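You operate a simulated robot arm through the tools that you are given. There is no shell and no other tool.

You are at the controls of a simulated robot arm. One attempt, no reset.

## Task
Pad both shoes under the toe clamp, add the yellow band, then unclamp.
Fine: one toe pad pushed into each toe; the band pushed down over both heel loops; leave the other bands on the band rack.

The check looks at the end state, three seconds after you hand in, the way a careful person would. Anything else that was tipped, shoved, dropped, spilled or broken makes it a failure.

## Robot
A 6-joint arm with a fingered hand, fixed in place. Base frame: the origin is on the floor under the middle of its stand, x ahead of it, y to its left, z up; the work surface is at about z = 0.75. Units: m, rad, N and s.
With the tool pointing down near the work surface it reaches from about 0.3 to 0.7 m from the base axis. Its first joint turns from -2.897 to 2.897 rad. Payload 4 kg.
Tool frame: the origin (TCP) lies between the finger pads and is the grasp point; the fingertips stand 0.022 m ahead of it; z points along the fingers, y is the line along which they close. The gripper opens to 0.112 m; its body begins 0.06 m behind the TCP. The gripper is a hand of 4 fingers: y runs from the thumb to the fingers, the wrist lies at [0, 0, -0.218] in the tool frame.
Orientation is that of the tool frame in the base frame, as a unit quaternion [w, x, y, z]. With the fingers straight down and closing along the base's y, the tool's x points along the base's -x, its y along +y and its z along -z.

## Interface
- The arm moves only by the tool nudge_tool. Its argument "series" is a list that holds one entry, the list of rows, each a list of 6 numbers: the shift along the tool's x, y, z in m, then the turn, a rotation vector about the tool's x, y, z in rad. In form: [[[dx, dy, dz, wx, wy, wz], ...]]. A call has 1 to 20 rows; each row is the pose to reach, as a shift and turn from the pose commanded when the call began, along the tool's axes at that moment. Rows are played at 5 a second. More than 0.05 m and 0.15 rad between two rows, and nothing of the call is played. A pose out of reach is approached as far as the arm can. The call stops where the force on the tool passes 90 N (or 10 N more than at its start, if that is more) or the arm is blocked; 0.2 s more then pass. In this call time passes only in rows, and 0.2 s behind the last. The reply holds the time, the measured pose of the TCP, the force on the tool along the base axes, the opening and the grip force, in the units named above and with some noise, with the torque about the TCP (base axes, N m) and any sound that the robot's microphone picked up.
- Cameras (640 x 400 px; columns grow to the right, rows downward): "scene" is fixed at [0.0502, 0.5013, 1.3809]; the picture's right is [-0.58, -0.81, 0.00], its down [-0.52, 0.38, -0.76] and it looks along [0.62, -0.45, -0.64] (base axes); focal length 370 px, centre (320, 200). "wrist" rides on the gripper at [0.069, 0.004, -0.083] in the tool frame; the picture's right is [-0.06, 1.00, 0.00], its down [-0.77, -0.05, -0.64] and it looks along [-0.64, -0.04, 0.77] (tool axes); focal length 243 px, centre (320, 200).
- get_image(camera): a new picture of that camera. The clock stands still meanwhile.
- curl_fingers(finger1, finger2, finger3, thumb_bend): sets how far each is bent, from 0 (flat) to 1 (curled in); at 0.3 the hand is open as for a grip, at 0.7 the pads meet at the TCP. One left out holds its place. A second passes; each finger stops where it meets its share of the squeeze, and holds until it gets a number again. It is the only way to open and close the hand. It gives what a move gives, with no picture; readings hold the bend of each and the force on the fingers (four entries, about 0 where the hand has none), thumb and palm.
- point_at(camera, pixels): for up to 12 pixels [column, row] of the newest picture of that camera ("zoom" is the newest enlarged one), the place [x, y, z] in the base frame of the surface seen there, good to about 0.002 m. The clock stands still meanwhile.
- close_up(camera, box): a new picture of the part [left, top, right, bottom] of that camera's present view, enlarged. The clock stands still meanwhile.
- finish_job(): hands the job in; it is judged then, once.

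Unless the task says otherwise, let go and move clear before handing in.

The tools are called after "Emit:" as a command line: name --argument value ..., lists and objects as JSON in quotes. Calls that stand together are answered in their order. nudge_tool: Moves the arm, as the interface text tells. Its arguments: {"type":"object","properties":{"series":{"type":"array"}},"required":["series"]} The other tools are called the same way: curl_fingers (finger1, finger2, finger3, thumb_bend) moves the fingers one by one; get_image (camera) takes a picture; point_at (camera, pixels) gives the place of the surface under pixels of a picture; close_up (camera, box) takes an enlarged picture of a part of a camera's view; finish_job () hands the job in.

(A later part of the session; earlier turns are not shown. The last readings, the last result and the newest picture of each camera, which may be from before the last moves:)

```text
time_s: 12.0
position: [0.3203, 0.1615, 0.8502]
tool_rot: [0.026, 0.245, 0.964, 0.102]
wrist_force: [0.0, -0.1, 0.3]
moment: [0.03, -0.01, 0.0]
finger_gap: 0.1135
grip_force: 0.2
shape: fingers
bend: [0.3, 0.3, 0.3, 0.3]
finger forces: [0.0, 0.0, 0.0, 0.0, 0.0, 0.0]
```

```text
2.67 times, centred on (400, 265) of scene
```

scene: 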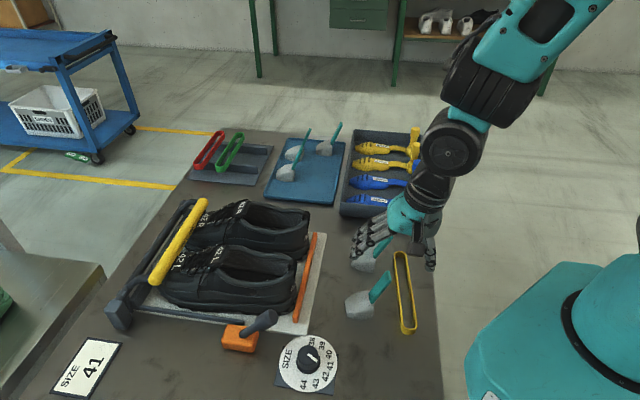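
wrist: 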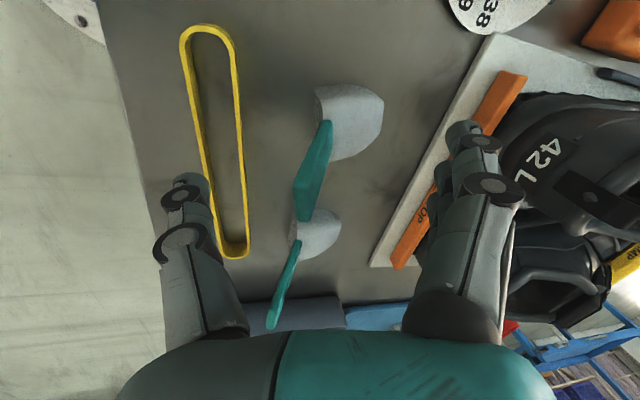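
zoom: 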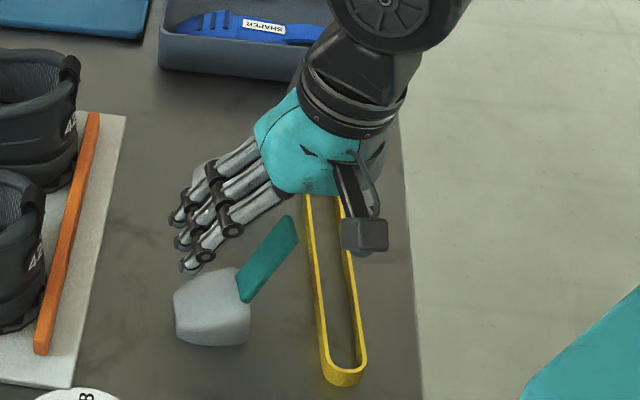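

The handle tip (303,207) now lies between thumb and fingers as planned. I'll sink the last 3 cm so the fingertips reach low on the handle.

Emit:
nudge_tool --series '[[[0.0003, 0, 0.0155, 0, 0, 0], [0.0007, 0.0002, 0.0309, 0, 0, 0]]]'

Emit:
get_image --camera "wrist"

```text
time_s: 12.6
position: [0.324, 0.1687, 0.8204]
tool_rot: [0.026, 0.245, 0.964, 0.102]
wrist_force: [-0.2, -0.2, 0.9]
moment: [-0.02, -0.03, 0.02]
finger_gap: 0.1132
grip_force: 0.0
shape: fingers
bend: [0.3, 0.3, 0.3, 0.3]
finger forces: [0.0, 0.0, 0.0, 0.2, 0.0, 0.0]
```

```text
taken
```

wrist: 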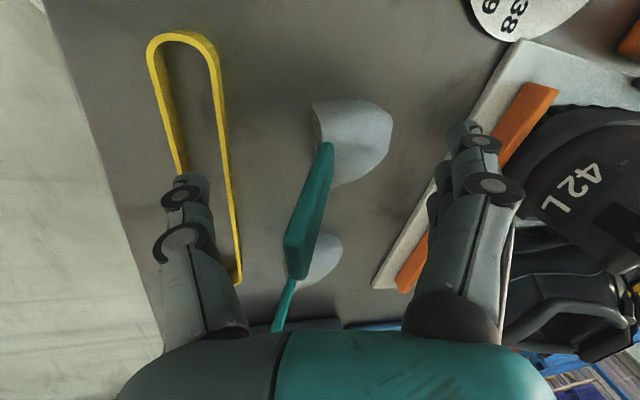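

The handle now runs down the middle of the hand. I'll close thumb and middle finger on its broad faces.

Emit:
curl_fingers --finger2 0.8 --thumb_bend 0.8

Emit:
get_image --camera "wrist"

Emit:
close_up --camera "scene" --box '[335, 190, 465, 340]'

```text
time_s: 13.6
position: [0.3226, 0.1679, 0.8202]
tool_rot: [0.026, 0.244, 0.964, 0.101]
wrist_force: [0.4, -0.3, 0.7]
moment: [-0.01, -0.03, -0.02]
finger_gap: 0.0577
grip_force: 11.2
shape: fingers
bend: [0.3, 0.73, 0.3, 0.73]
finger forces: [0.1, 11.1, 0.1, 0.0, 10.7, 0.0]
```

```text
taken
```

wrist: 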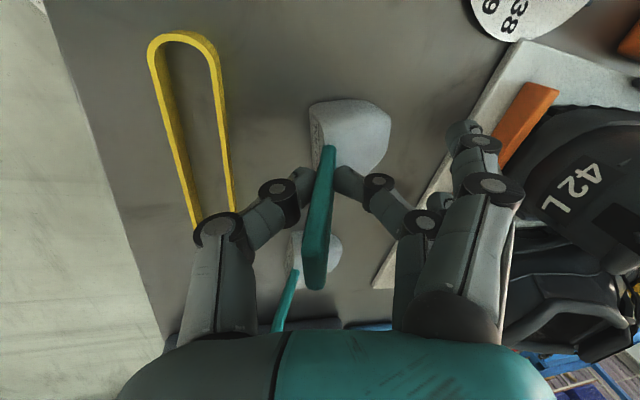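

```text
2.67 times, centred on (400, 265) of scene
```

zoom: 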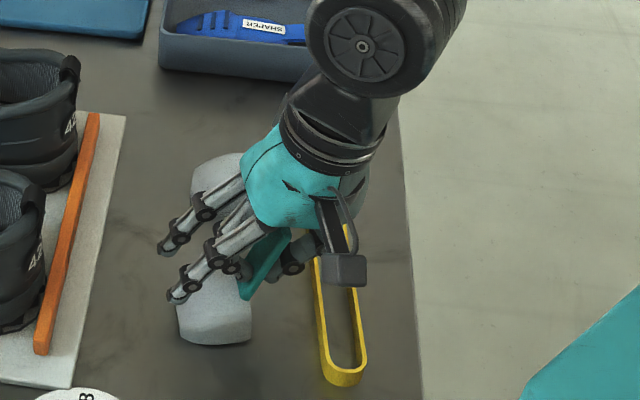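

Both contacts read about 11 N and the handle is aligned between the fingertips. I'll lift 3 cm as a test.

Emit:
nudge_tool --series '[[[0, 0.0021, -0.0098, 0, 0, 0], [0, 0.0042, -0.0195, 0, 0, 0], [0, 0.0063, -0.0293, 0, 0, 0]]]'

Emit:
get_image --camera "wrist"

Emit:
close_up --camera "scene" --box '[335, 190, 465, 340]'

```text
time_s: 14.4
position: [0.3215, 0.1687, 0.849]
tool_rot: [0.026, 0.245, 0.964, 0.102]
wrist_force: [-0.3, -0.9, -0.1]
moment: [0.03, 0.03, 0.02]
finger_gap: 0.0567
grip_force: 11.3
shape: fingers
bend: [0.3, 0.73, 0.3, 0.74]
finger forces: [0.1, 11.0, 0.0, 0.0, 11.0, 0.1]
```

```text
taken
```

wrist: 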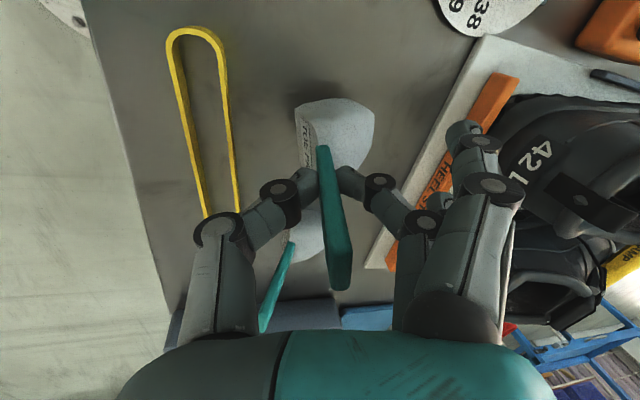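

```text
2.67 times, centred on (400, 265) of scene
```

zoom: 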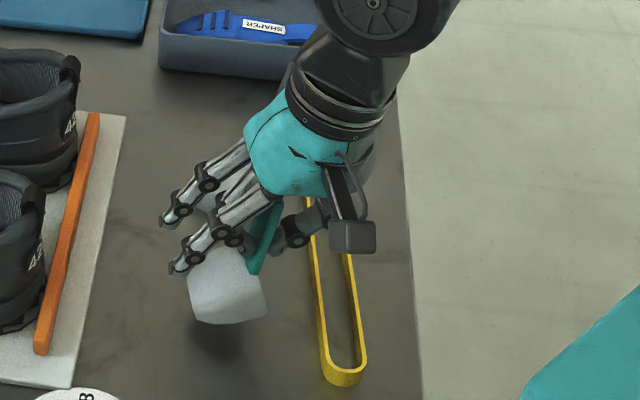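

The pad is off the table at 11 N grip, tipped nose-down about 20° with the handle near vertical, which suits entry under the tongue. I'll raise it 14 cm while turning back to the shoe axis.

Emit:
nudge_tool --series '[[[0, 0.0049, -0.0228, 0, -0.01, 0.0469], [0, 0.0098, -0.0456, 0, -0.02, 0.0938], [0, 0.0146, -0.0684, 0, -0.0301, 0.1407], [0, 0.0195, -0.0912, 0, -0.0401, 0.1876], [0, 0.0244, -0.114, 0, -0.0502, 0.2345], [0, 0.0293, -0.1368, 0, -0.0602, 0.2814]]]'

Emit:
get_image --camera "wrist"

Emit:
close_up --camera "scene" --box '[320, 140, 480, 320]'

```text
time_s: 15.8
position: [0.3235, 0.1689, 0.989]
tool_rot: [0.04, 0.381, 0.919, 0.097]
wrist_force: [-0.1, 0.3, -1.4]
moment: [-0.01, 0.01, -0.01]
finger_gap: 0.0568
grip_force: 11.5
shape: fingers
bend: [0.3, 0.73, 0.3, 0.74]
finger forces: [0.0, 10.9, 0.0, 0.0, 11.1, 0.0]
```

```text
taken
```

wrist: 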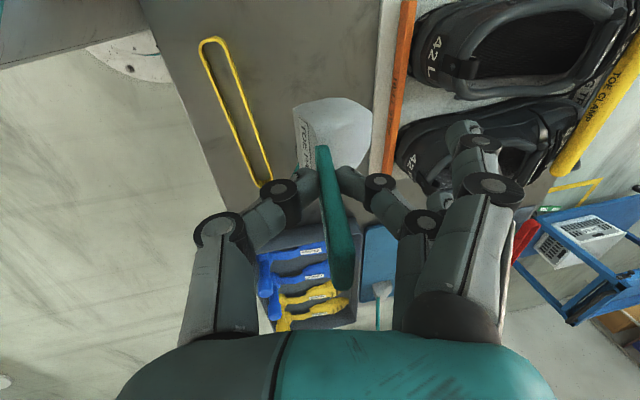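

```text
2.22 times, centred on (400, 230) of scene
```

zoom: 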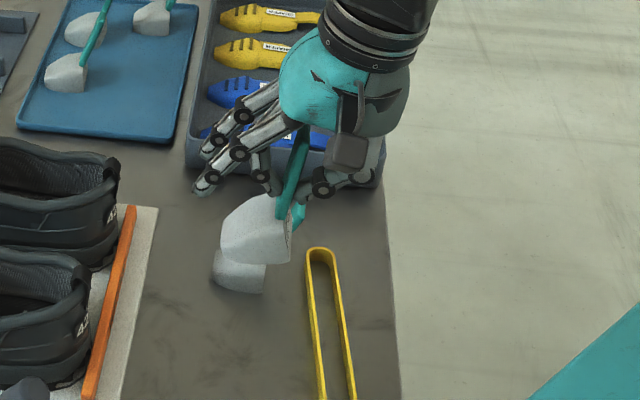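

The pad is held steady at z ≈ 0.99. I'll measure its actual pose in the hand before moving over the left shoe.

Emit:
close_up --camera "wrist" --box '[270, 90, 400, 300]'

Emit:
get_image --camera "wrist"

Emit:
point_at --camera "wrist" --pixels '[[340, 285], [335, 240], [328, 200], [322, 155], [342, 265], [300, 115], [303, 150], [350, 100], [370, 115], [360, 155], [332, 288], [352, 285]]'

```text
1.90 times, centred on (335, 195) of wrist
```

zoom: 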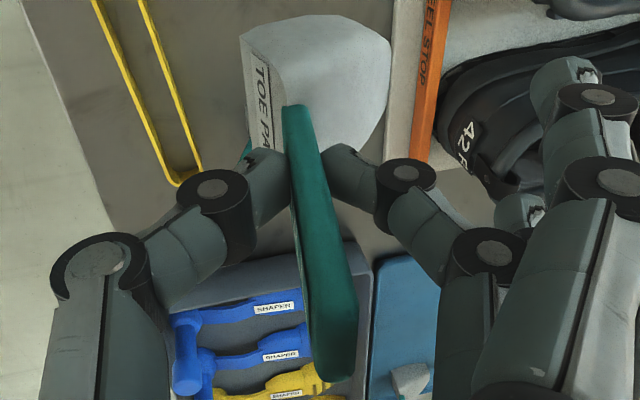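

```text
taken
```

wrist: 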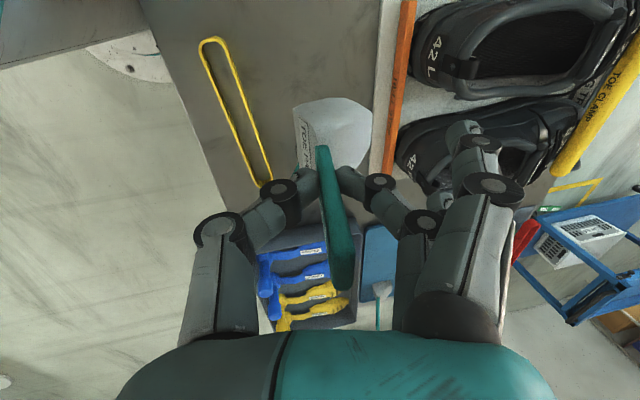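

```text
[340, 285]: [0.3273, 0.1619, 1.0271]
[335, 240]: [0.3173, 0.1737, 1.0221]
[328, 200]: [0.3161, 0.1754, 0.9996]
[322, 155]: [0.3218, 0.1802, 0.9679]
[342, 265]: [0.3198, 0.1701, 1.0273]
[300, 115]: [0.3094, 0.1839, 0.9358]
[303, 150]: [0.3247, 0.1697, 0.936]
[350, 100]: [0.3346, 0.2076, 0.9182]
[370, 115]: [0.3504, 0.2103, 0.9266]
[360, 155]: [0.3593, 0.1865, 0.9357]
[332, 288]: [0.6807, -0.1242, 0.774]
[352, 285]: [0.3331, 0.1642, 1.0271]
```

The pad hangs about 12° nose-down, tip z ≈ 1.027 and nose bottom ≈ 0.91. Fingers 1 and 3 would foul the tongue when lowered, so I'll flatten them and see where they go.

Emit:
curl_fingers --finger1 0.0 --finger3 0.0

Emit:
get_image --camera "wrist"

Emit:
close_up --camera "scene" --box '[320, 140, 480, 320]'

```text
time_s: 16.8
position: [0.324, 0.169, 0.9889]
tool_rot: [0.04, 0.38, 0.919, 0.097]
wrist_force: [-0.4, -0.3, -0.7]
moment: [-0.02, 0.02, 0.04]
finger_gap: 0.0812
grip_force: 10.8
shape: fingers
bend: [0.0, 0.73, 0.0, 0.74]
finger forces: [0.0, 11.0, 0.0, 0.1, 11.1, 0.0]
```

```text
taken
```

wrist: 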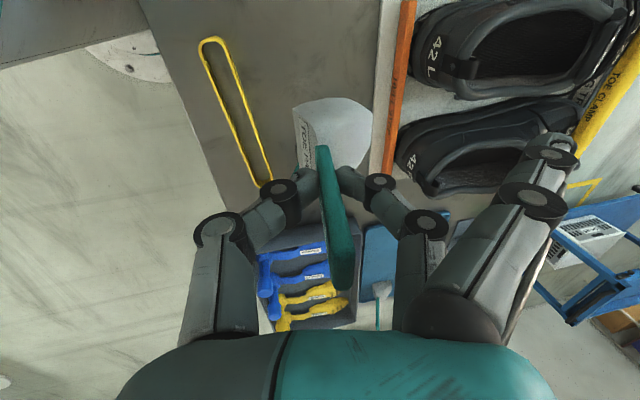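

```text
2.22 times, centred on (400, 230) of scene
```

zoom: 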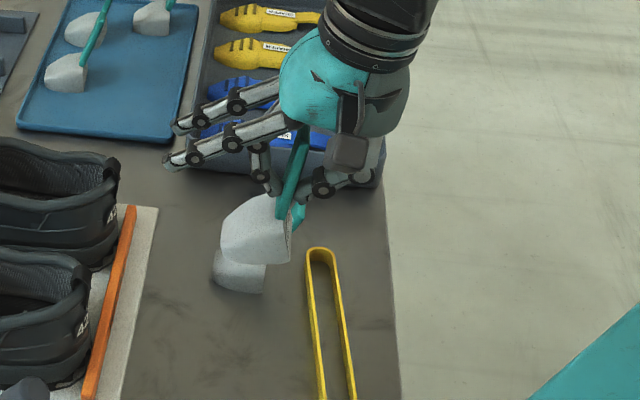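

Flattened, fingers 1 and 3 stick forward and up, out of the way if I tilt the hand back. I'll carry the pad over the left shoe's opening while tilting back about 14° to level the pad.

Emit:
nudge_tool --series '[[[0.0034, 0.0345, 0.0072, -0.04, 0, 0], [0.0067, 0.069, 0.0143, -0.08, 0, 0], [0.0101, 0.1035, 0.0215, -0.125, 0, 0], [0.0134, 0.138, 0.0287, -0.165, 0, 0], [0.0168, 0.1725, 0.0358, -0.21, 0, 0], [0.0201, 0.2069, 0.043, -0.25, 0, 0]]]'

Emit:
get_image --camera "wrist"

Emit:
close_up --camera "scene" --box '[160, 140, 360, 320]'

```text
time_s: 18.2
position: [0.4575, 0.3317, 0.9894]
tool_rot: [0.087, 0.372, 0.9, 0.211]
wrist_force: [-0.6, 0.0, 0.0]
moment: [0.0, -0.01, 0.0]
finger_gap: 0.0813
grip_force: 11.2
shape: fingers
bend: [0.0, 0.73, 0.0, 0.74]
finger forces: [0.1, 11.0, 0.0, 0.0, 11.1, 0.1]
```

```text
taken
```

wrist: 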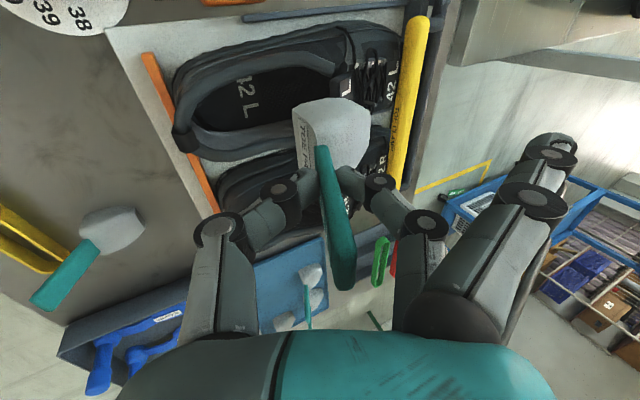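

```text
2.22 times, centred on (260, 230) of scene
```

zoom: 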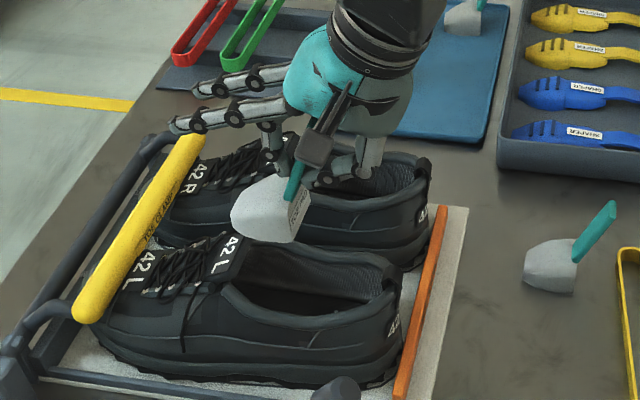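

The pad hovers over the left shoe at s ≈ 0.558, w ≈ 0.089. I'll verify pad pose and shoe opening edges before lowering.

Emit:
point_at --camera "wrist" --pixels '[[340, 285], [352, 285], [342, 262], [322, 155], [296, 110], [303, 150], [345, 99], [369, 112], [362, 150], [186, 130], [265, 62], [240, 150]]'

Emit:
point_at --camera "wrist" --pixels '[[200, 140], [215, 85], [300, 60], [330, 72], [345, 85], [280, 135], [250, 100], [290, 95], [180, 90], [395, 85], [360, 95], [348, 70]]'

```text
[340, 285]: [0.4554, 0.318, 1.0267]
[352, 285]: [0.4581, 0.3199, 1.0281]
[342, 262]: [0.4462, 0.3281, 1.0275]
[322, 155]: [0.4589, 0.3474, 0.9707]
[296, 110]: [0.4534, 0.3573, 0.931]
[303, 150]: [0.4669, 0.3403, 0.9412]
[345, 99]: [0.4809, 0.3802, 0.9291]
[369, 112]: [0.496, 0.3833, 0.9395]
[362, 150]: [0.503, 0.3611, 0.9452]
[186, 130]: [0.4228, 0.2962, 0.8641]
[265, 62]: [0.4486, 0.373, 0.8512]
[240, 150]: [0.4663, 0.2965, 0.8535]
```

```text
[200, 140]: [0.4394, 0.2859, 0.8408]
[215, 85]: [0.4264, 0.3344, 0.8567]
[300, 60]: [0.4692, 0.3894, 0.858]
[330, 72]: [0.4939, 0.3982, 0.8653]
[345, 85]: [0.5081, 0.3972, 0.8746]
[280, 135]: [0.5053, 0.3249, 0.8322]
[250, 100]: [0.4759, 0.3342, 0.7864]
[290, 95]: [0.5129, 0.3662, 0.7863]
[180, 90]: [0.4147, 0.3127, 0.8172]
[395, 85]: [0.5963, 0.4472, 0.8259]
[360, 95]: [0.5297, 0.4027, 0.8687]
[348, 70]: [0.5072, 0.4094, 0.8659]
```

The pad is level (handle lean 22°, bottom at z ≈ 0.928) and centred at w ≈ 0.0895 between the collar edges. I'll lower it 9.5 cm straight into the opening.

Emit:
nudge_tool --series '[[[0, -0.0084, 0.017, 0, 0, 0], [0, -0.0169, 0.0341, 0, 0, 0], [0, -0.0253, 0.0511, 0, 0, 0], [0, -0.0338, 0.0682, 0, 0, 0], [0, -0.0422, 0.0852, 0, 0, 0]]]'

Emit:
get_image --camera "wrist"

Emit:
close_up --camera "scene" --box '[160, 160, 340, 320]'

```text
time_s: 19.4
position: [0.4579, 0.3327, 0.8952]
tool_rot: [0.087, 0.373, 0.899, 0.211]
wrist_force: [0.6, 0.2, -0.1]
moment: [-0.03, 0.02, -0.02]
finger_gap: 0.0812
grip_force: 11.0
shape: fingers
bend: [0.0, 0.73, 0.0, 0.74]
finger forces: [0.0, 11.0, 0.0, 0.0, 11.2, 0.1]
```

```text
taken
```

wrist: 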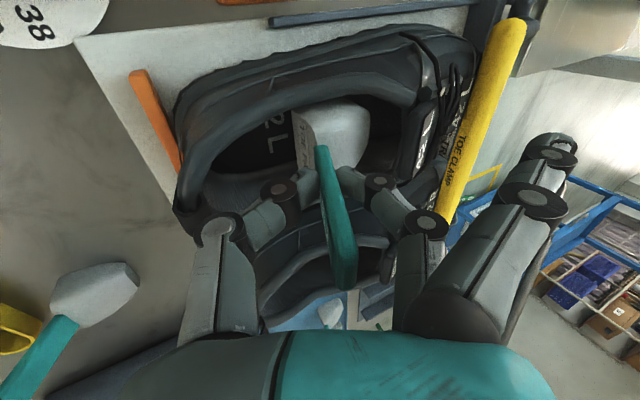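

```text
2.50 times, centred on (250, 240) of scene
```

zoom: 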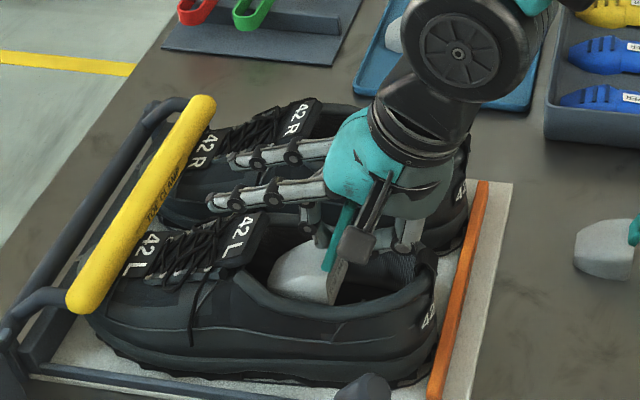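

The pad is inside the opening with no contact force. I'll go diagonally forward 2.5 cm and down 4 cm to bring the nose under the tongue.

Emit:
nudge_tool --series '[[[0, 0.0023, 0.0125, 0, 0, 0], [0, 0.0038, 0.0245, 0, 0, 0], [0, 0.0046, 0.036, 0, 0, 0], [0, 0.0046, 0.047, 0, 0, 0]]]'

Emit:
get_image --camera "wrist"

Emit:
close_up --camera "scene" --box '[160, 160, 340, 320]'

```text
time_s: 20.4
position: [0.4759, 0.351, 0.8545]
tool_rot: [0.087, 0.373, 0.899, 0.211]
wrist_force: [0.0, -0.3, -0.1]
moment: [0.01, 0.05, 0.02]
finger_gap: 0.0813
grip_force: 11.0
shape: fingers
bend: [0.0, 0.73, 0.0, 0.74]
finger forces: [0.0, 11.0, 0.0, 0.0, 11.1, 0.1]
```

```text
taken
```

wrist: 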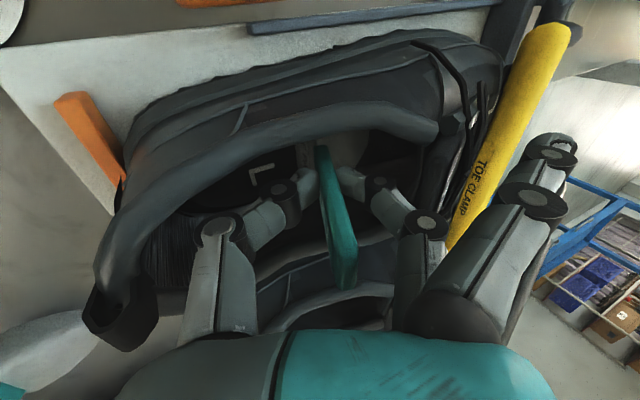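

```text
2.50 times, centred on (250, 240) of scene
```

zoom: 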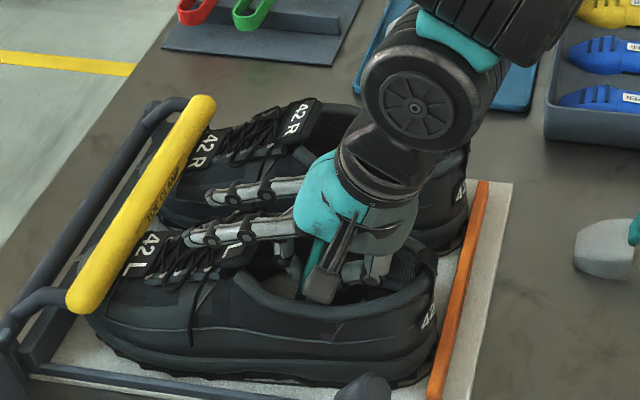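

No contact force yet at s = 0.585, z = 0.8545. I'll move forward 1 cm and down 3 mm in small steps while watching the force.

Emit:
nudge_tool --series '[[[0, 0.0025, 0.0024, 0, 0, 0], [0, 0.0051, 0.0047, 0, 0, 0], [0, 0.0076, 0.0071, 0, 0, 0]]]'

Emit:
get_image --camera "wrist"

```text
time_s: 21.2
position: [0.4814, 0.3568, 0.8519]
tool_rot: [0.086, 0.372, 0.9, 0.21]
wrist_force: [-0.7, -0.8, -0.7]
moment: [0.0, 0.01, -0.02]
finger_gap: 0.0812
grip_force: 10.5
shape: fingers
bend: [0.0, 0.73, 0.0, 0.74]
finger forces: [0.1, 10.9, 0.0, 0.0, 11.1, 0.1]
```

```text
taken
```

wrist: 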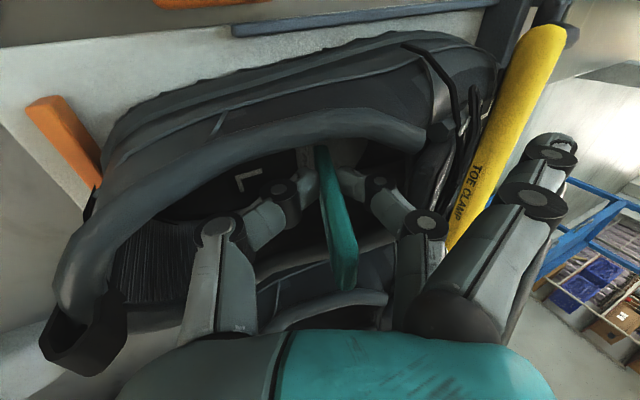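

Still only noise-level force. I'll measure the handle tip and what is visible of the pad to see how close it is to the insole.

Emit:
close_up --camera "wrist" --box '[270, 120, 430, 300]'

Emit:
point_at --camera "wrist" --pixels '[[340, 285], [352, 285], [342, 262], [322, 155], [330, 200], [310, 158], [345, 152], [412, 150], [430, 165], [425, 225], [300, 150], [380, 140]]'

```text
2.22 times, centred on (350, 210) of wrist
```

zoom: 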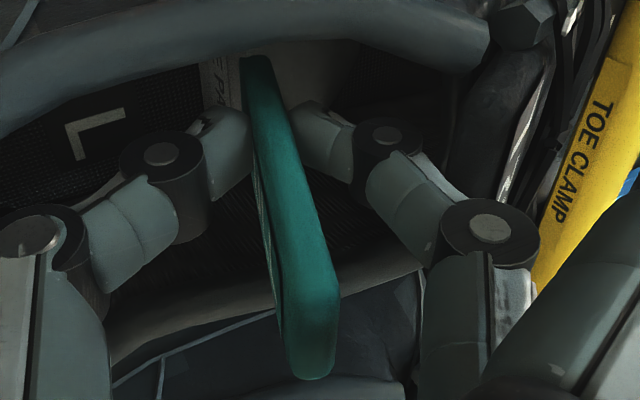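

```text
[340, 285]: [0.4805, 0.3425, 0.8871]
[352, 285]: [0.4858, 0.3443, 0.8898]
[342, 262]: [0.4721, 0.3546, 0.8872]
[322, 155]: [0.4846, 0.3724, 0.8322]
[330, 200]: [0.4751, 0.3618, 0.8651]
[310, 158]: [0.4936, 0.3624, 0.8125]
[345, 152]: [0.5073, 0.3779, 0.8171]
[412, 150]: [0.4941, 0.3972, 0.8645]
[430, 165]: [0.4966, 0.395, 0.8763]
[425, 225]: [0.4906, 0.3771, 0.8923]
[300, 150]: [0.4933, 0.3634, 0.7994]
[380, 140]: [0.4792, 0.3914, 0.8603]
```

Handle tip z ≈ 0.888 puts the pad bottom about 3 mm above the insole, nose at s ≈ 0.657, already under the tongue. I'll ease forward 6 mm and down 3 mm to seat it.

Emit:
nudge_tool --series '[[[0, 0.0014, 0.0018, 0, 0, 0], [0, 0.0027, 0.0036, 0, 0, 0], [0, 0.0041, 0.0054, 0, 0, 0]]]'

Emit:
get_image --camera "wrist"

```text
time_s: 22.0
position: [0.4865, 0.3606, 0.8488]
tool_rot: [0.086, 0.372, 0.9, 0.21]
wrist_force: [-1.6, -0.5, 0.1]
moment: [0.0, -0.09, 0.04]
finger_gap: 0.0815
grip_force: 12.4
shape: fingers
bend: [0.0, 0.73, 0.0, 0.74]
finger forces: [0.1, 13.0, 0.1, 0.1, 11.4, 0.0]
```

```text
taken
```

wrist: 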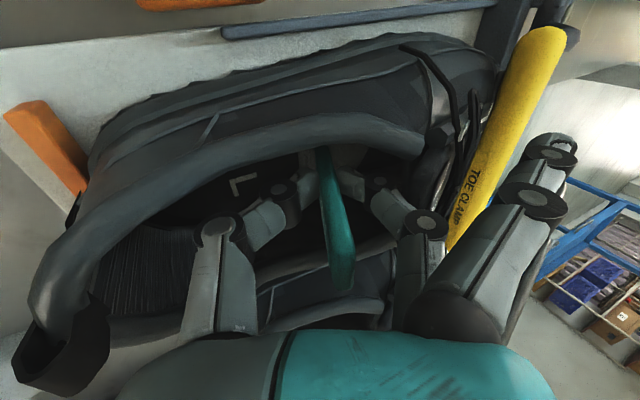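

Finger 2's force rose to 13 N and a light contact appears, so the front finger is near the tongue. I'll release by opening the thumb mostly, the middle finger slightly.

Emit:
curl_fingers --thumb_bend 0.58 --finger2 0.68

Emit:
get_image --camera "wrist"

Emit:
close_up --camera "wrist" --box '[240, 110, 440, 300]'

```text
time_s: 23.0
position: [0.4869, 0.3602, 0.8495]
tool_rot: [0.087, 0.374, 0.899, 0.211]
wrist_force: [-0.5, -0.6, -0.1]
moment: [0.01, -0.01, 0.02]
finger_gap: 0.1007
grip_force: 0.3
shape: fingers
bend: [0.0, 0.68, 0.0, 0.57]
finger forces: [0.1, 0.2, 0.1, 0.0, 0.0, 0.0]
```

```text
taken
```

wrist: 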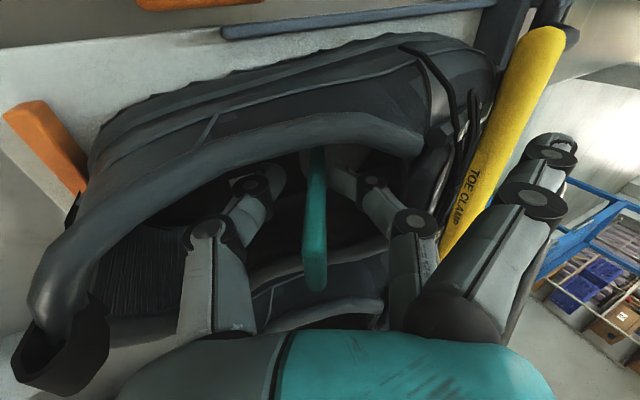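

```text
2.11 times, centred on (340, 205) of wrist
```

zoom: 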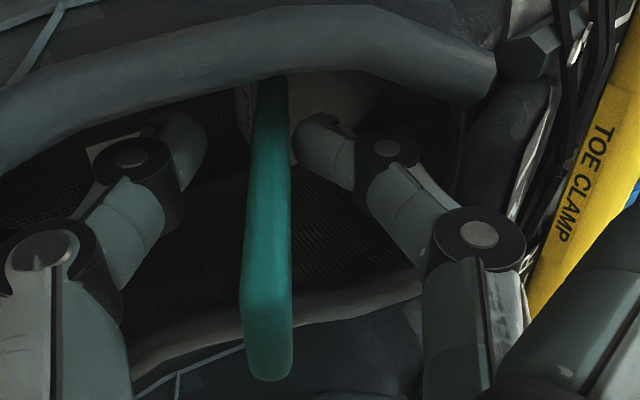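

Released: grip force is 0 and the handle now stands free between thumb and finger. I'll lift the hand 7 cm back along the tool axis, clear of the handle.

Emit:
nudge_tool --series '[[[0, 0.001, -0.0175, 0, 0, 0], [0, 0.001, -0.035, 0, 0, 0], [0, 0.001, -0.0525, 0, 0, 0], [0, 0.001, -0.07, 0, 0, 0]]]'

Emit:
get_image --camera "wrist"

Emit:
close_up --camera "scene" --box '[160, 140, 360, 320]'

```text
time_s: 24.0
position: [0.4654, 0.3398, 0.9123]
tool_rot: [0.087, 0.372, 0.9, 0.21]
wrist_force: [1.2, 0.1, -0.4]
moment: [0.0, 0.0, 0.0]
finger_gap: 0.101
grip_force: 0.0
shape: fingers
bend: [0.0, 0.68, 0.0, 0.57]
finger forces: [0.0, 0.0, 0.0, 0.1, 0.1, 0.0]
```

```text
taken
```

wrist: 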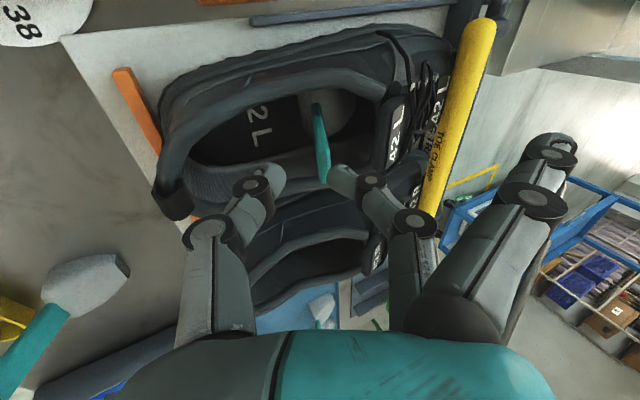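

```text
2.22 times, centred on (260, 230) of scene
```

zoom: 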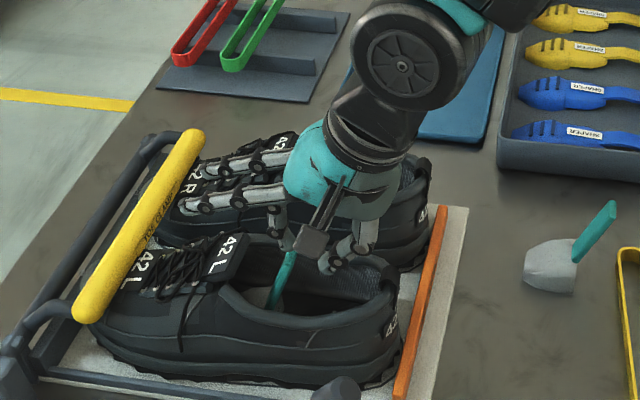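

The pad stands in the left shoe, handle tip at wrist (323,175). I'll measure its pose, flatten finger 2, and bend the thumb into a hook for pushing from behind.

Emit:
point_at --camera "wrist" --pixels '[[323, 178], [328, 170], [318, 170], [316, 110], [320, 140], [307, 108], [312, 135], [340, 110], [330, 97], [303, 100], [345, 120], [322, 155]]'

Emit:
curl_fingers --finger2 0.0 --thumb_bend 0.7

Emit:
get_image --camera "wrist"

Emit:
close_up --camera "scene" --box '[160, 140, 360, 320]'

```text
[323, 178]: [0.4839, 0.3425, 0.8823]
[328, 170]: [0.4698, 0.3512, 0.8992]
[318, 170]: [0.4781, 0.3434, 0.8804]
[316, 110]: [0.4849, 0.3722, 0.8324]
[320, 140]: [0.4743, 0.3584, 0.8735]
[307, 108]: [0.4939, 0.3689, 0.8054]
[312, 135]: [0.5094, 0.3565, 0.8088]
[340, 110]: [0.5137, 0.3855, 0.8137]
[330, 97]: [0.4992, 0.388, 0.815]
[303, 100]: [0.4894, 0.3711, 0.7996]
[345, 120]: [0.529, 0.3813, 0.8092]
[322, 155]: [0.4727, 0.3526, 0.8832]
```

```text
time_s: 25.0
position: [0.4652, 0.339, 0.9118]
tool_rot: [0.088, 0.372, 0.9, 0.211]
wrist_force: [-0.4, 1.0, 0.2]
moment: [0.02, 0.04, -0.02]
finger_gap: 0.0838
grip_force: 0.1
shape: fingers
bend: [0.0, 0.0, 0.0, 0.7]
finger forces: [0.1, 0.0, 0.0, 0.1, 0.1, 0.0]
```

```text
taken
```

wrist: 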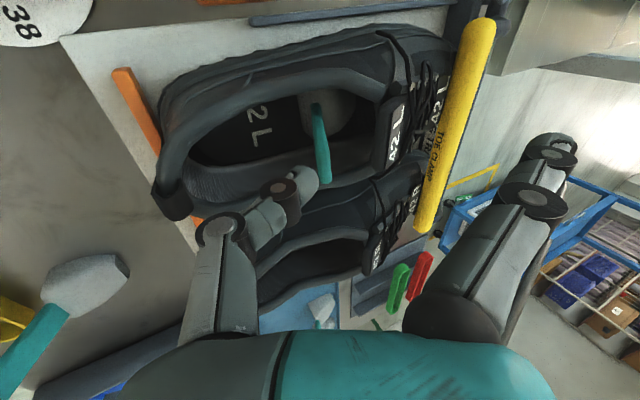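

```text
2.22 times, centred on (260, 230) of scene
```

zoom: 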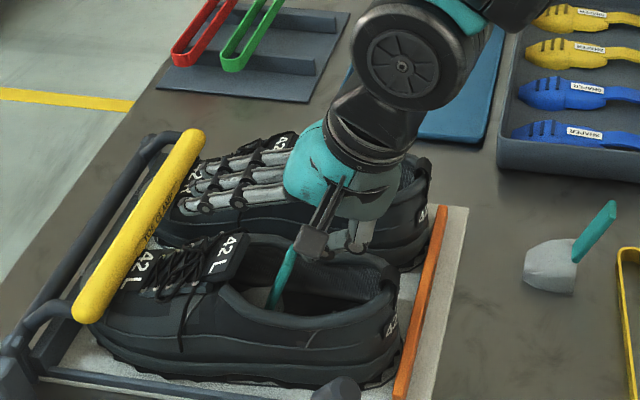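

The thumb is hooked and the three fingers are flat. I'll measure where the flat fingers and thumb tip are, to plan clearance over the tongue.

Emit:
point_at --camera "wrist" --pixels '[[555, 140], [545, 165], [530, 200], [470, 280], [308, 178], [280, 190], [218, 228], [235, 300], [400, 110], [395, 150], [385, 130], [170, 195]]'

Emit:
close_up --camera "scene" --box '[190, 170, 300, 260]'

Emit:
point_at --camera "zoom" --pixels '[[35, 215], [170, 185], [300, 150], [40, 165], [150, 220], [300, 220], [180, 330], [265, 250], [230, 250], [145, 265], [420, 350], [350, 260]]'

```text
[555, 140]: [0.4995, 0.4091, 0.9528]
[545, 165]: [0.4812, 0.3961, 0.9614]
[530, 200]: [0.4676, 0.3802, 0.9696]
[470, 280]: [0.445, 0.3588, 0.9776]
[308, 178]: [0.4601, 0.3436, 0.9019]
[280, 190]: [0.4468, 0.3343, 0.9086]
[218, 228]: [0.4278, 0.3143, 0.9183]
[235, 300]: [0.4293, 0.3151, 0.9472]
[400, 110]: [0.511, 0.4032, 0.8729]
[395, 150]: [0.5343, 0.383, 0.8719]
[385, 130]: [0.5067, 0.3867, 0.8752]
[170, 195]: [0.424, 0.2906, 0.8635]
```

```text
4.44 times, centred on (245, 215) of scene
```

zoom: 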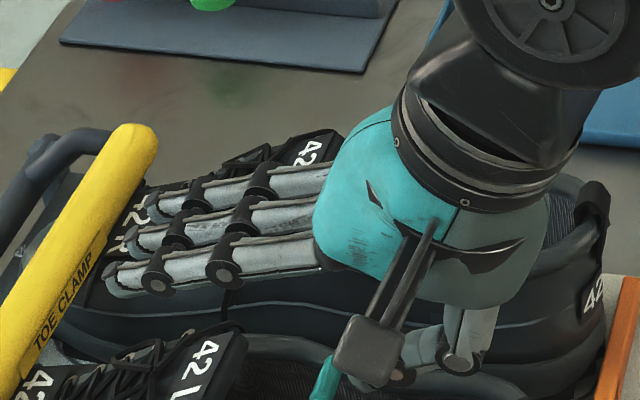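

```text
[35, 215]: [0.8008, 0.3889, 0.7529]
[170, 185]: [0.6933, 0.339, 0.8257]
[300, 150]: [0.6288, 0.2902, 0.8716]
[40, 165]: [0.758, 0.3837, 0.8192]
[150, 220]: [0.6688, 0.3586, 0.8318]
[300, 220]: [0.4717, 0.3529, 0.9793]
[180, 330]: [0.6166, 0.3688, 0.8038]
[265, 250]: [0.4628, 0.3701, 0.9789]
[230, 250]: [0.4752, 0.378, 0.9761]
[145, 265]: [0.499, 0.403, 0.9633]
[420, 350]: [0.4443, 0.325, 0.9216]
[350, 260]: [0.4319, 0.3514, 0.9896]
```

Flat fingers would clear the tongue (z ≈ 0.876) only with the TCP at about z ≥ 0.857, which still puts the thumb tip on the lower handle. I'll bring the thumb down behind the handle along its lean.

Emit:
nudge_tool --series '[[[0, -0.0166, 0.005, 0, 0, 0], [0, -0.0179, 0.0211, 0, 0, 0], [0, -0.0165, 0.0408, 0, 0, 0], [0, -0.0156, 0.0502, 0, 0, 0]]]'

Emit:
get_image --camera "wrist"

Emit:
close_up --camera "scene" --box '[160, 160, 340, 320]'

```text
time_s: 26.0
position: [0.4723, 0.3453, 0.8599]
tool_rot: [0.088, 0.373, 0.899, 0.211]
wrist_force: [0.4, 0.9, 0.1]
moment: [0.0, 0.01, -0.01]
finger_gap: 0.0836
grip_force: 0.0
shape: fingers
bend: [0.0, 0.0, 0.0, 0.7]
finger forces: [0.0, 0.0, 0.0, 0.1, 0.0, 0.0]
```

```text
taken
```

wrist: 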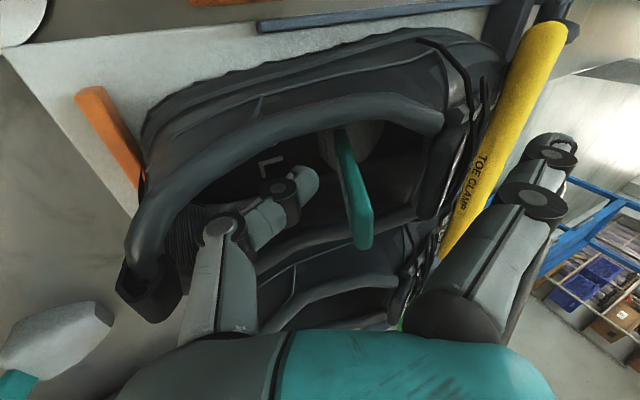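

```text
2.50 times, centred on (250, 240) of scene
```

zoom: 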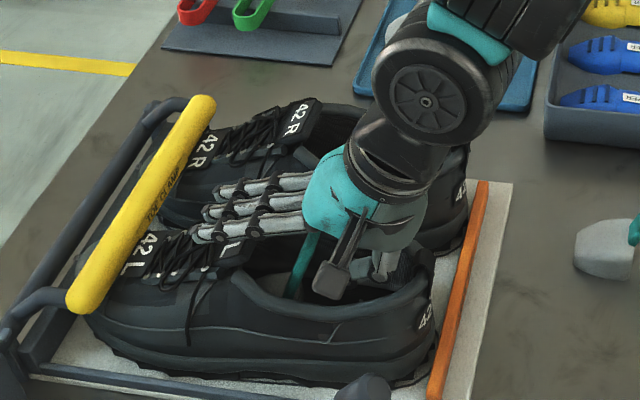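

The thumb tip (310,178) is directly behind the handle (345,175). I'll push forward 2.5 cm in small rows.

Emit:
nudge_tool --series '[[[0, 0.0045, 0.0022, 0, 0, 0], [0, 0.009, 0.0044, 0, 0, 0], [0, 0.0134, 0.0067, 0, 0, 0], [0, 0.0179, 0.0089, 0, 0, 0], [0, 0.0224, 0.0111, 0, 0, 0]]]'

Emit:
get_image --camera "wrist"

Emit:
close_up --camera "scene" --box '[160, 160, 340, 320]'

```text
time_s: 27.2
position: [0.4888, 0.3645, 0.8614]
tool_rot: [0.087, 0.372, 0.9, 0.211]
wrist_force: [0.2, -1.3, -0.9]
moment: [0.02, -0.01, 0.02]
finger_gap: 0.0839
grip_force: 0.1
shape: fingers
bend: [0.0, 0.0, 0.0, 0.7]
finger forces: [0.0, 0.0, 0.0, 0.1, 0.2, 0.1]
```

```text
taken
```

wrist: 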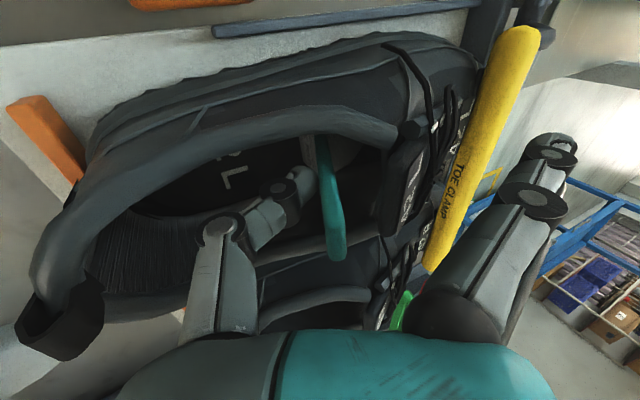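

```text
2.50 times, centred on (250, 240) of scene
```

zoom: 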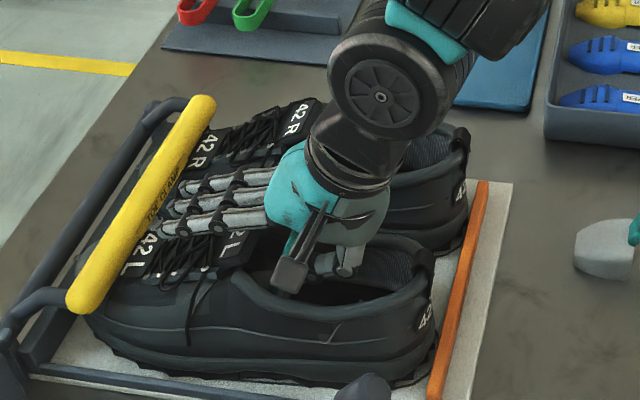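

Contact just begins (thumb 0.2 N) and nothing else is touching. I'll keep pushing forward another 2 cm.

Emit:
nudge_tool --series '[[[0, 0.0045, 0.0022, 0, 0, 0], [0, 0.009, 0.0044, 0, 0, 0], [0, 0.0134, 0.0067, 0, 0, 0], [0, 0.0179, 0.0089, 0, 0, 0]]]'

Emit:
get_image --camera "wrist"

Emit:
close_up --camera "scene" --box '[160, 160, 340, 320]'

```text
time_s: 28.2
position: [0.5036, 0.3777, 0.8596]
tool_rot: [0.087, 0.372, 0.9, 0.211]
wrist_force: [0.3, 0.0, 0.2]
moment: [-0.04, -0.03, 0.0]
finger_gap: 0.084
grip_force: 0.3
shape: fingers
bend: [0.0, 0.0, 0.0, 0.7]
finger forces: [0.0, 0.1, 0.1, 0.1, 0.1, 0.0]
```

```text
taken
```

wrist: 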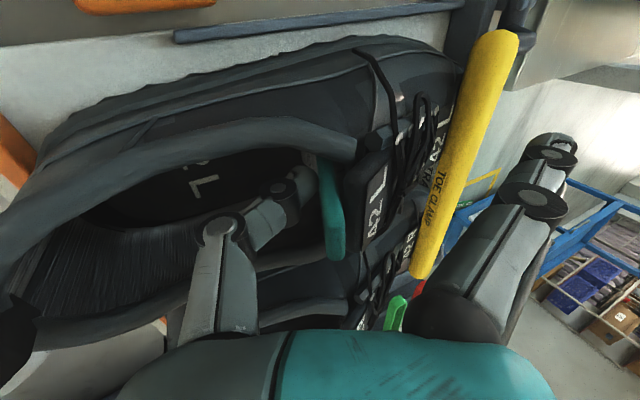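

```text
2.50 times, centred on (250, 240) of scene
```

zoom: 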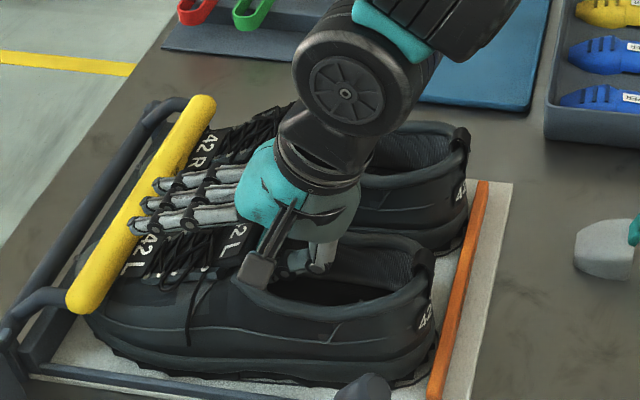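

Still free motion; the handle (335,215) is now close to the tongue tag edge (350,190). I'll advance another 1.2 cm and watch the force.

Emit:
nudge_tool --series '[[[0, 0.0036, 0.0018, 0, 0, 0], [0, 0.0072, 0.0036, 0, 0, 0], [0, 0.0108, 0.0053, 0, 0, 0]]]'

Emit:
get_image --camera "wrist"

Emit:
close_up --camera "wrist" --box '[230, 110, 430, 300]'

```text
time_s: 29.0
position: [0.5116, 0.3868, 0.8607]
tool_rot: [0.087, 0.372, 0.9, 0.211]
wrist_force: [-3.2, -2.0, 0.6]
moment: [-0.02, 0.02, -0.02]
finger_gap: 0.0851
grip_force: 1.6
shape: fingers
bend: [0.0, 0.0, 0.0, 0.7]
finger forces: [0.1, 0.0, 0.1, 0.1, 3.3, 0.0]
```

```text
taken
```

wrist: 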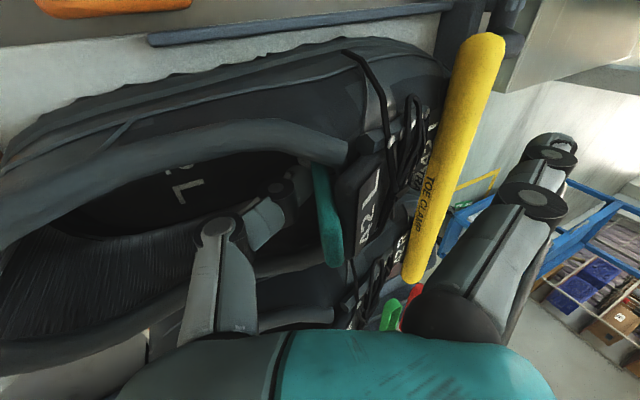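

```text
2.11 times, centred on (330, 205) of wrist
```

zoom: 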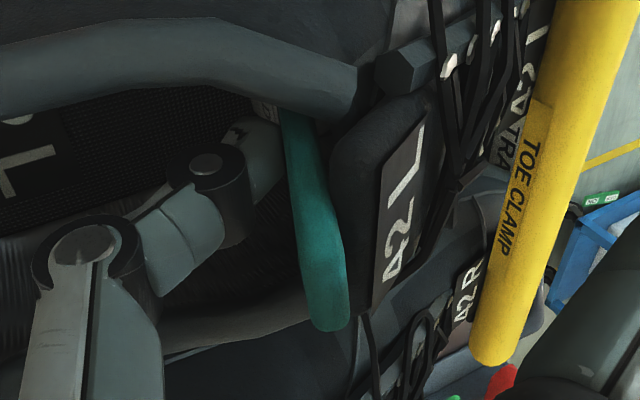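

Thumb force is 3.3 N with the handle meeting the tongue edge. I'll measure the handle position now, before pushing on.

Emit:
point_at --camera "zoom" --pixels '[[330, 315], [338, 250], [320, 290], [310, 200], [295, 130], [325, 200], [335, 170], [365, 240], [285, 115], [345, 300], [320, 150], [400, 100]]'

Emit:
nudge_tool --series '[[[0, 0.0022, 0.0011, 0, 0, 0], [0, 0.0045, 0.0022, 0, 0, 0]]]'

Emit:
close_up --camera "wrist" --box '[230, 110, 430, 300]'

```text
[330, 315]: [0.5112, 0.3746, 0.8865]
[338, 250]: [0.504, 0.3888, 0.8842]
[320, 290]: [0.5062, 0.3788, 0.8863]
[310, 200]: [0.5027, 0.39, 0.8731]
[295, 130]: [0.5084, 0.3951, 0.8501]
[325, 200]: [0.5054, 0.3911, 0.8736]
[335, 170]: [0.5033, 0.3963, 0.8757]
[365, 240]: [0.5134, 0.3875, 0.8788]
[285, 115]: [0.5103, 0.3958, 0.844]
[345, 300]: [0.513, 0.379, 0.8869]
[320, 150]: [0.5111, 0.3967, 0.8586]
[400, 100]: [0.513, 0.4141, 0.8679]
```

```text
time_s: 29.6
position: [0.515, 0.3885, 0.8614]
tool_rot: [0.086, 0.372, 0.9, 0.21]
wrist_force: [-7.9, -7.7, 4.0]
moment: [-0.15, 0.08, -0.02]
finger_gap: 0.0886
grip_force: 5.2
shape: fingers
bend: [0.0, 0.0, 0.0, 0.69]
finger forces: [0.1, 0.1, 0.0, 0.1, 8.4, 0.1]
```

```text
2.11 times, centred on (330, 205) of wrist
```

zoom: 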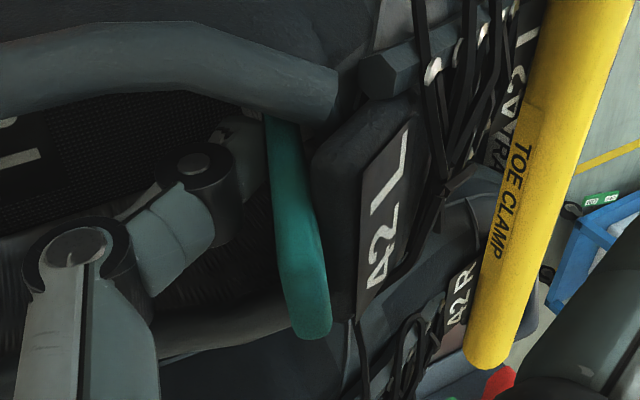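

Resistance now reaches about 11 N with the nose near s ≈ 0.70. I'll stop pushing, back the thumb off and lift out to inspect where it is.

Emit:
nudge_tool --series '[[[0, -0.009, -0.0044, 0, 0, 0], [0, -0.0225, -0.011, 0, 0, 0], [0, -0.028, -0.025, 0, 0, 0], [0, -0.028, -0.055, 0, 0, 0], [0, -0.028, -0.09, 0, 0, 0]]]'

Emit:
get_image --camera "wrist"

Emit:
close_up --camera "scene" --box '[170, 200, 320, 310]'

```text
time_s: 30.8
position: [0.4683, 0.3448, 0.9287]
tool_rot: [0.088, 0.372, 0.9, 0.21]
wrist_force: [0.6, -0.5, -0.3]
moment: [0.01, 0.01, 0.01]
finger_gap: 0.084
grip_force: 0.1
shape: fingers
bend: [0.0, 0.0, 0.0, 0.7]
finger forces: [0.0, 0.0, 0.0, 0.1, 0.0, 0.1]
```

```text
taken
```

wrist: 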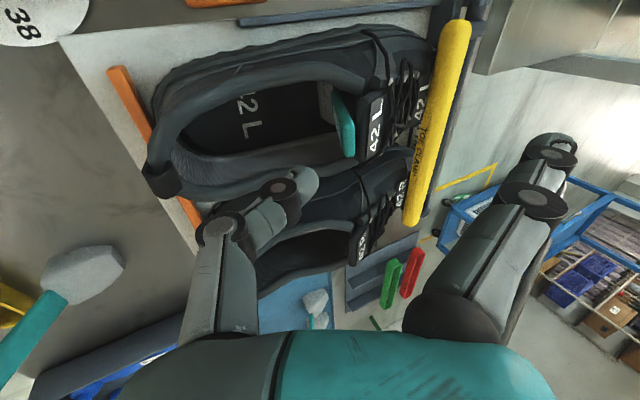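

```text
3.64 times, centred on (245, 255) of scene
```

zoom: 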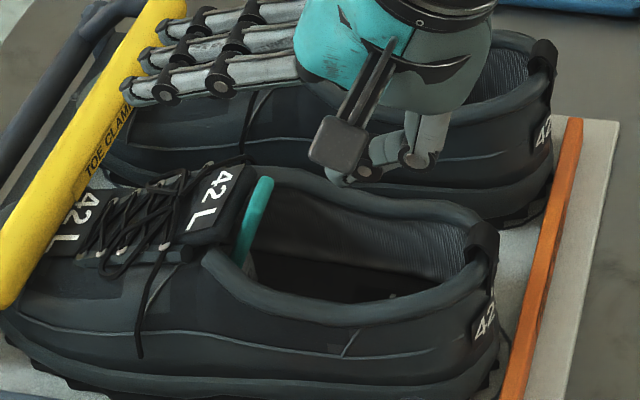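

The scene zoom shows only the teal handle standing in front of the tongue, with the pad fully beneath it. I'll measure handle and visible pad points to check the depth.

Emit:
point_at --camera "zoom" --pixels '[[263, 183], [255, 210], [245, 240], [250, 265], [238, 255], [235, 195], [225, 215], [210, 240], [258, 255], [275, 250], [300, 250], [230, 170]]'

Emit:
close_up --camera "wrist" --box '[290, 70, 400, 170]'

Emit:
point_at --camera "zoom" --pixels '[[340, 310], [345, 330], [300, 280], [280, 150], [245, 90], [270, 200], [380, 120], [360, 250], [230, 60], [215, 90], [400, 200], [250, 140]]'

```text
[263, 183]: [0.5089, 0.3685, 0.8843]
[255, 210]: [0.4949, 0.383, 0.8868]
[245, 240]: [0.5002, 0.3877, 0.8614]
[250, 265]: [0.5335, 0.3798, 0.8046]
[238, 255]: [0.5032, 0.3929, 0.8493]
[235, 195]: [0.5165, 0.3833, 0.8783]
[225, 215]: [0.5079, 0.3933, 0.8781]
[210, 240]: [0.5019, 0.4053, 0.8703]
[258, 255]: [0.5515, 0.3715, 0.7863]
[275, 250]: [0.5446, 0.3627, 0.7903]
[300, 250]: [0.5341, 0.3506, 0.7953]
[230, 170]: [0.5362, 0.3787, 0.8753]
```

```text
4.00 times, centred on (345, 120) of wrist
```

zoom: 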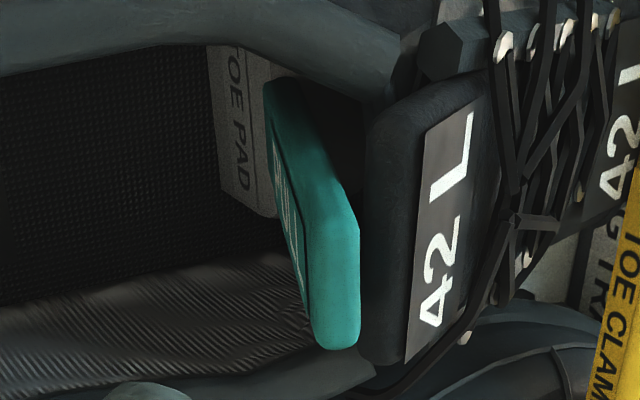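

```text
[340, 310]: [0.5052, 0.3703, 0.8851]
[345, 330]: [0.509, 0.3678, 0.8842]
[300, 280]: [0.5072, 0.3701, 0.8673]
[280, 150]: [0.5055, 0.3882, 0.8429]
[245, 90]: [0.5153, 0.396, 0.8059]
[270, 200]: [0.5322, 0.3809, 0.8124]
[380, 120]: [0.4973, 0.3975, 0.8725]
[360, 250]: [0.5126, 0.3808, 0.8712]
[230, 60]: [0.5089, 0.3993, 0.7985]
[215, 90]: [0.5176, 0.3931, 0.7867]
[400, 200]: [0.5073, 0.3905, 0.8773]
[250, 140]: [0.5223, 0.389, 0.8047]
```

The handle tip now rests at s ≈ 0.620 with about 8 mm left before the tongue, so the pad tipped while I pushed high. I'll straighten the thumb so it pushes flush along the handle, lower down.

Emit:
curl_fingers --thumb_bend 0.45

Emit:
get_image --camera "wrist"

Emit:
point_at --camera "wrist" --pixels '[[250, 165], [240, 180], [225, 200], [210, 225], [215, 280], [260, 165], [270, 170], [255, 185], [230, 230], [240, 300], [200, 240], [280, 180]]'

```text
time_s: 31.8
position: [0.4694, 0.3442, 0.9282]
tool_rot: [0.087, 0.372, 0.899, 0.212]
wrist_force: [0.6, 0.5, -0.8]
moment: [-0.01, -0.02, 0.02]
finger_gap: 0.1179
grip_force: 0.1
shape: fingers
bend: [0.0, 0.0, 0.0, 0.45]
finger forces: [0.0, 0.0, 0.1, 0.0, 0.0, 0.0]
```

```text
taken
```

wrist: 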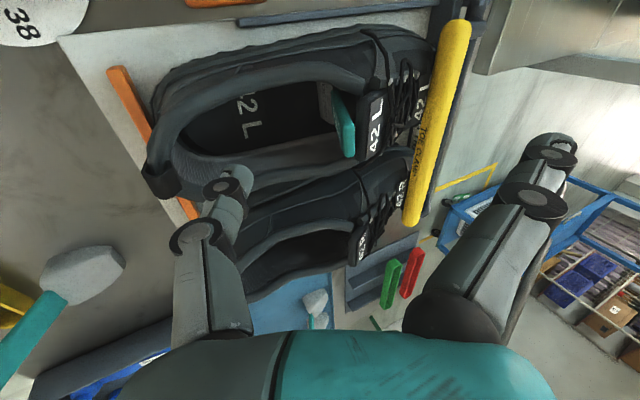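

```text
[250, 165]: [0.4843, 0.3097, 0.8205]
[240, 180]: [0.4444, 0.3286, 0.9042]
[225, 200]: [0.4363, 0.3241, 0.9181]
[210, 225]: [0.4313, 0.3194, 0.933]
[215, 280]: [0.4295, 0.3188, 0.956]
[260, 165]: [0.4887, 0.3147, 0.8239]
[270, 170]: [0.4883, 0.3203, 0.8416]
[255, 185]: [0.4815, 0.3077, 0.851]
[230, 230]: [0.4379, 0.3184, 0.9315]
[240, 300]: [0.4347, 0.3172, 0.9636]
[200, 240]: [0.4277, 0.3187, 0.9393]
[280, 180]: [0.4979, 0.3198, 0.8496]
```

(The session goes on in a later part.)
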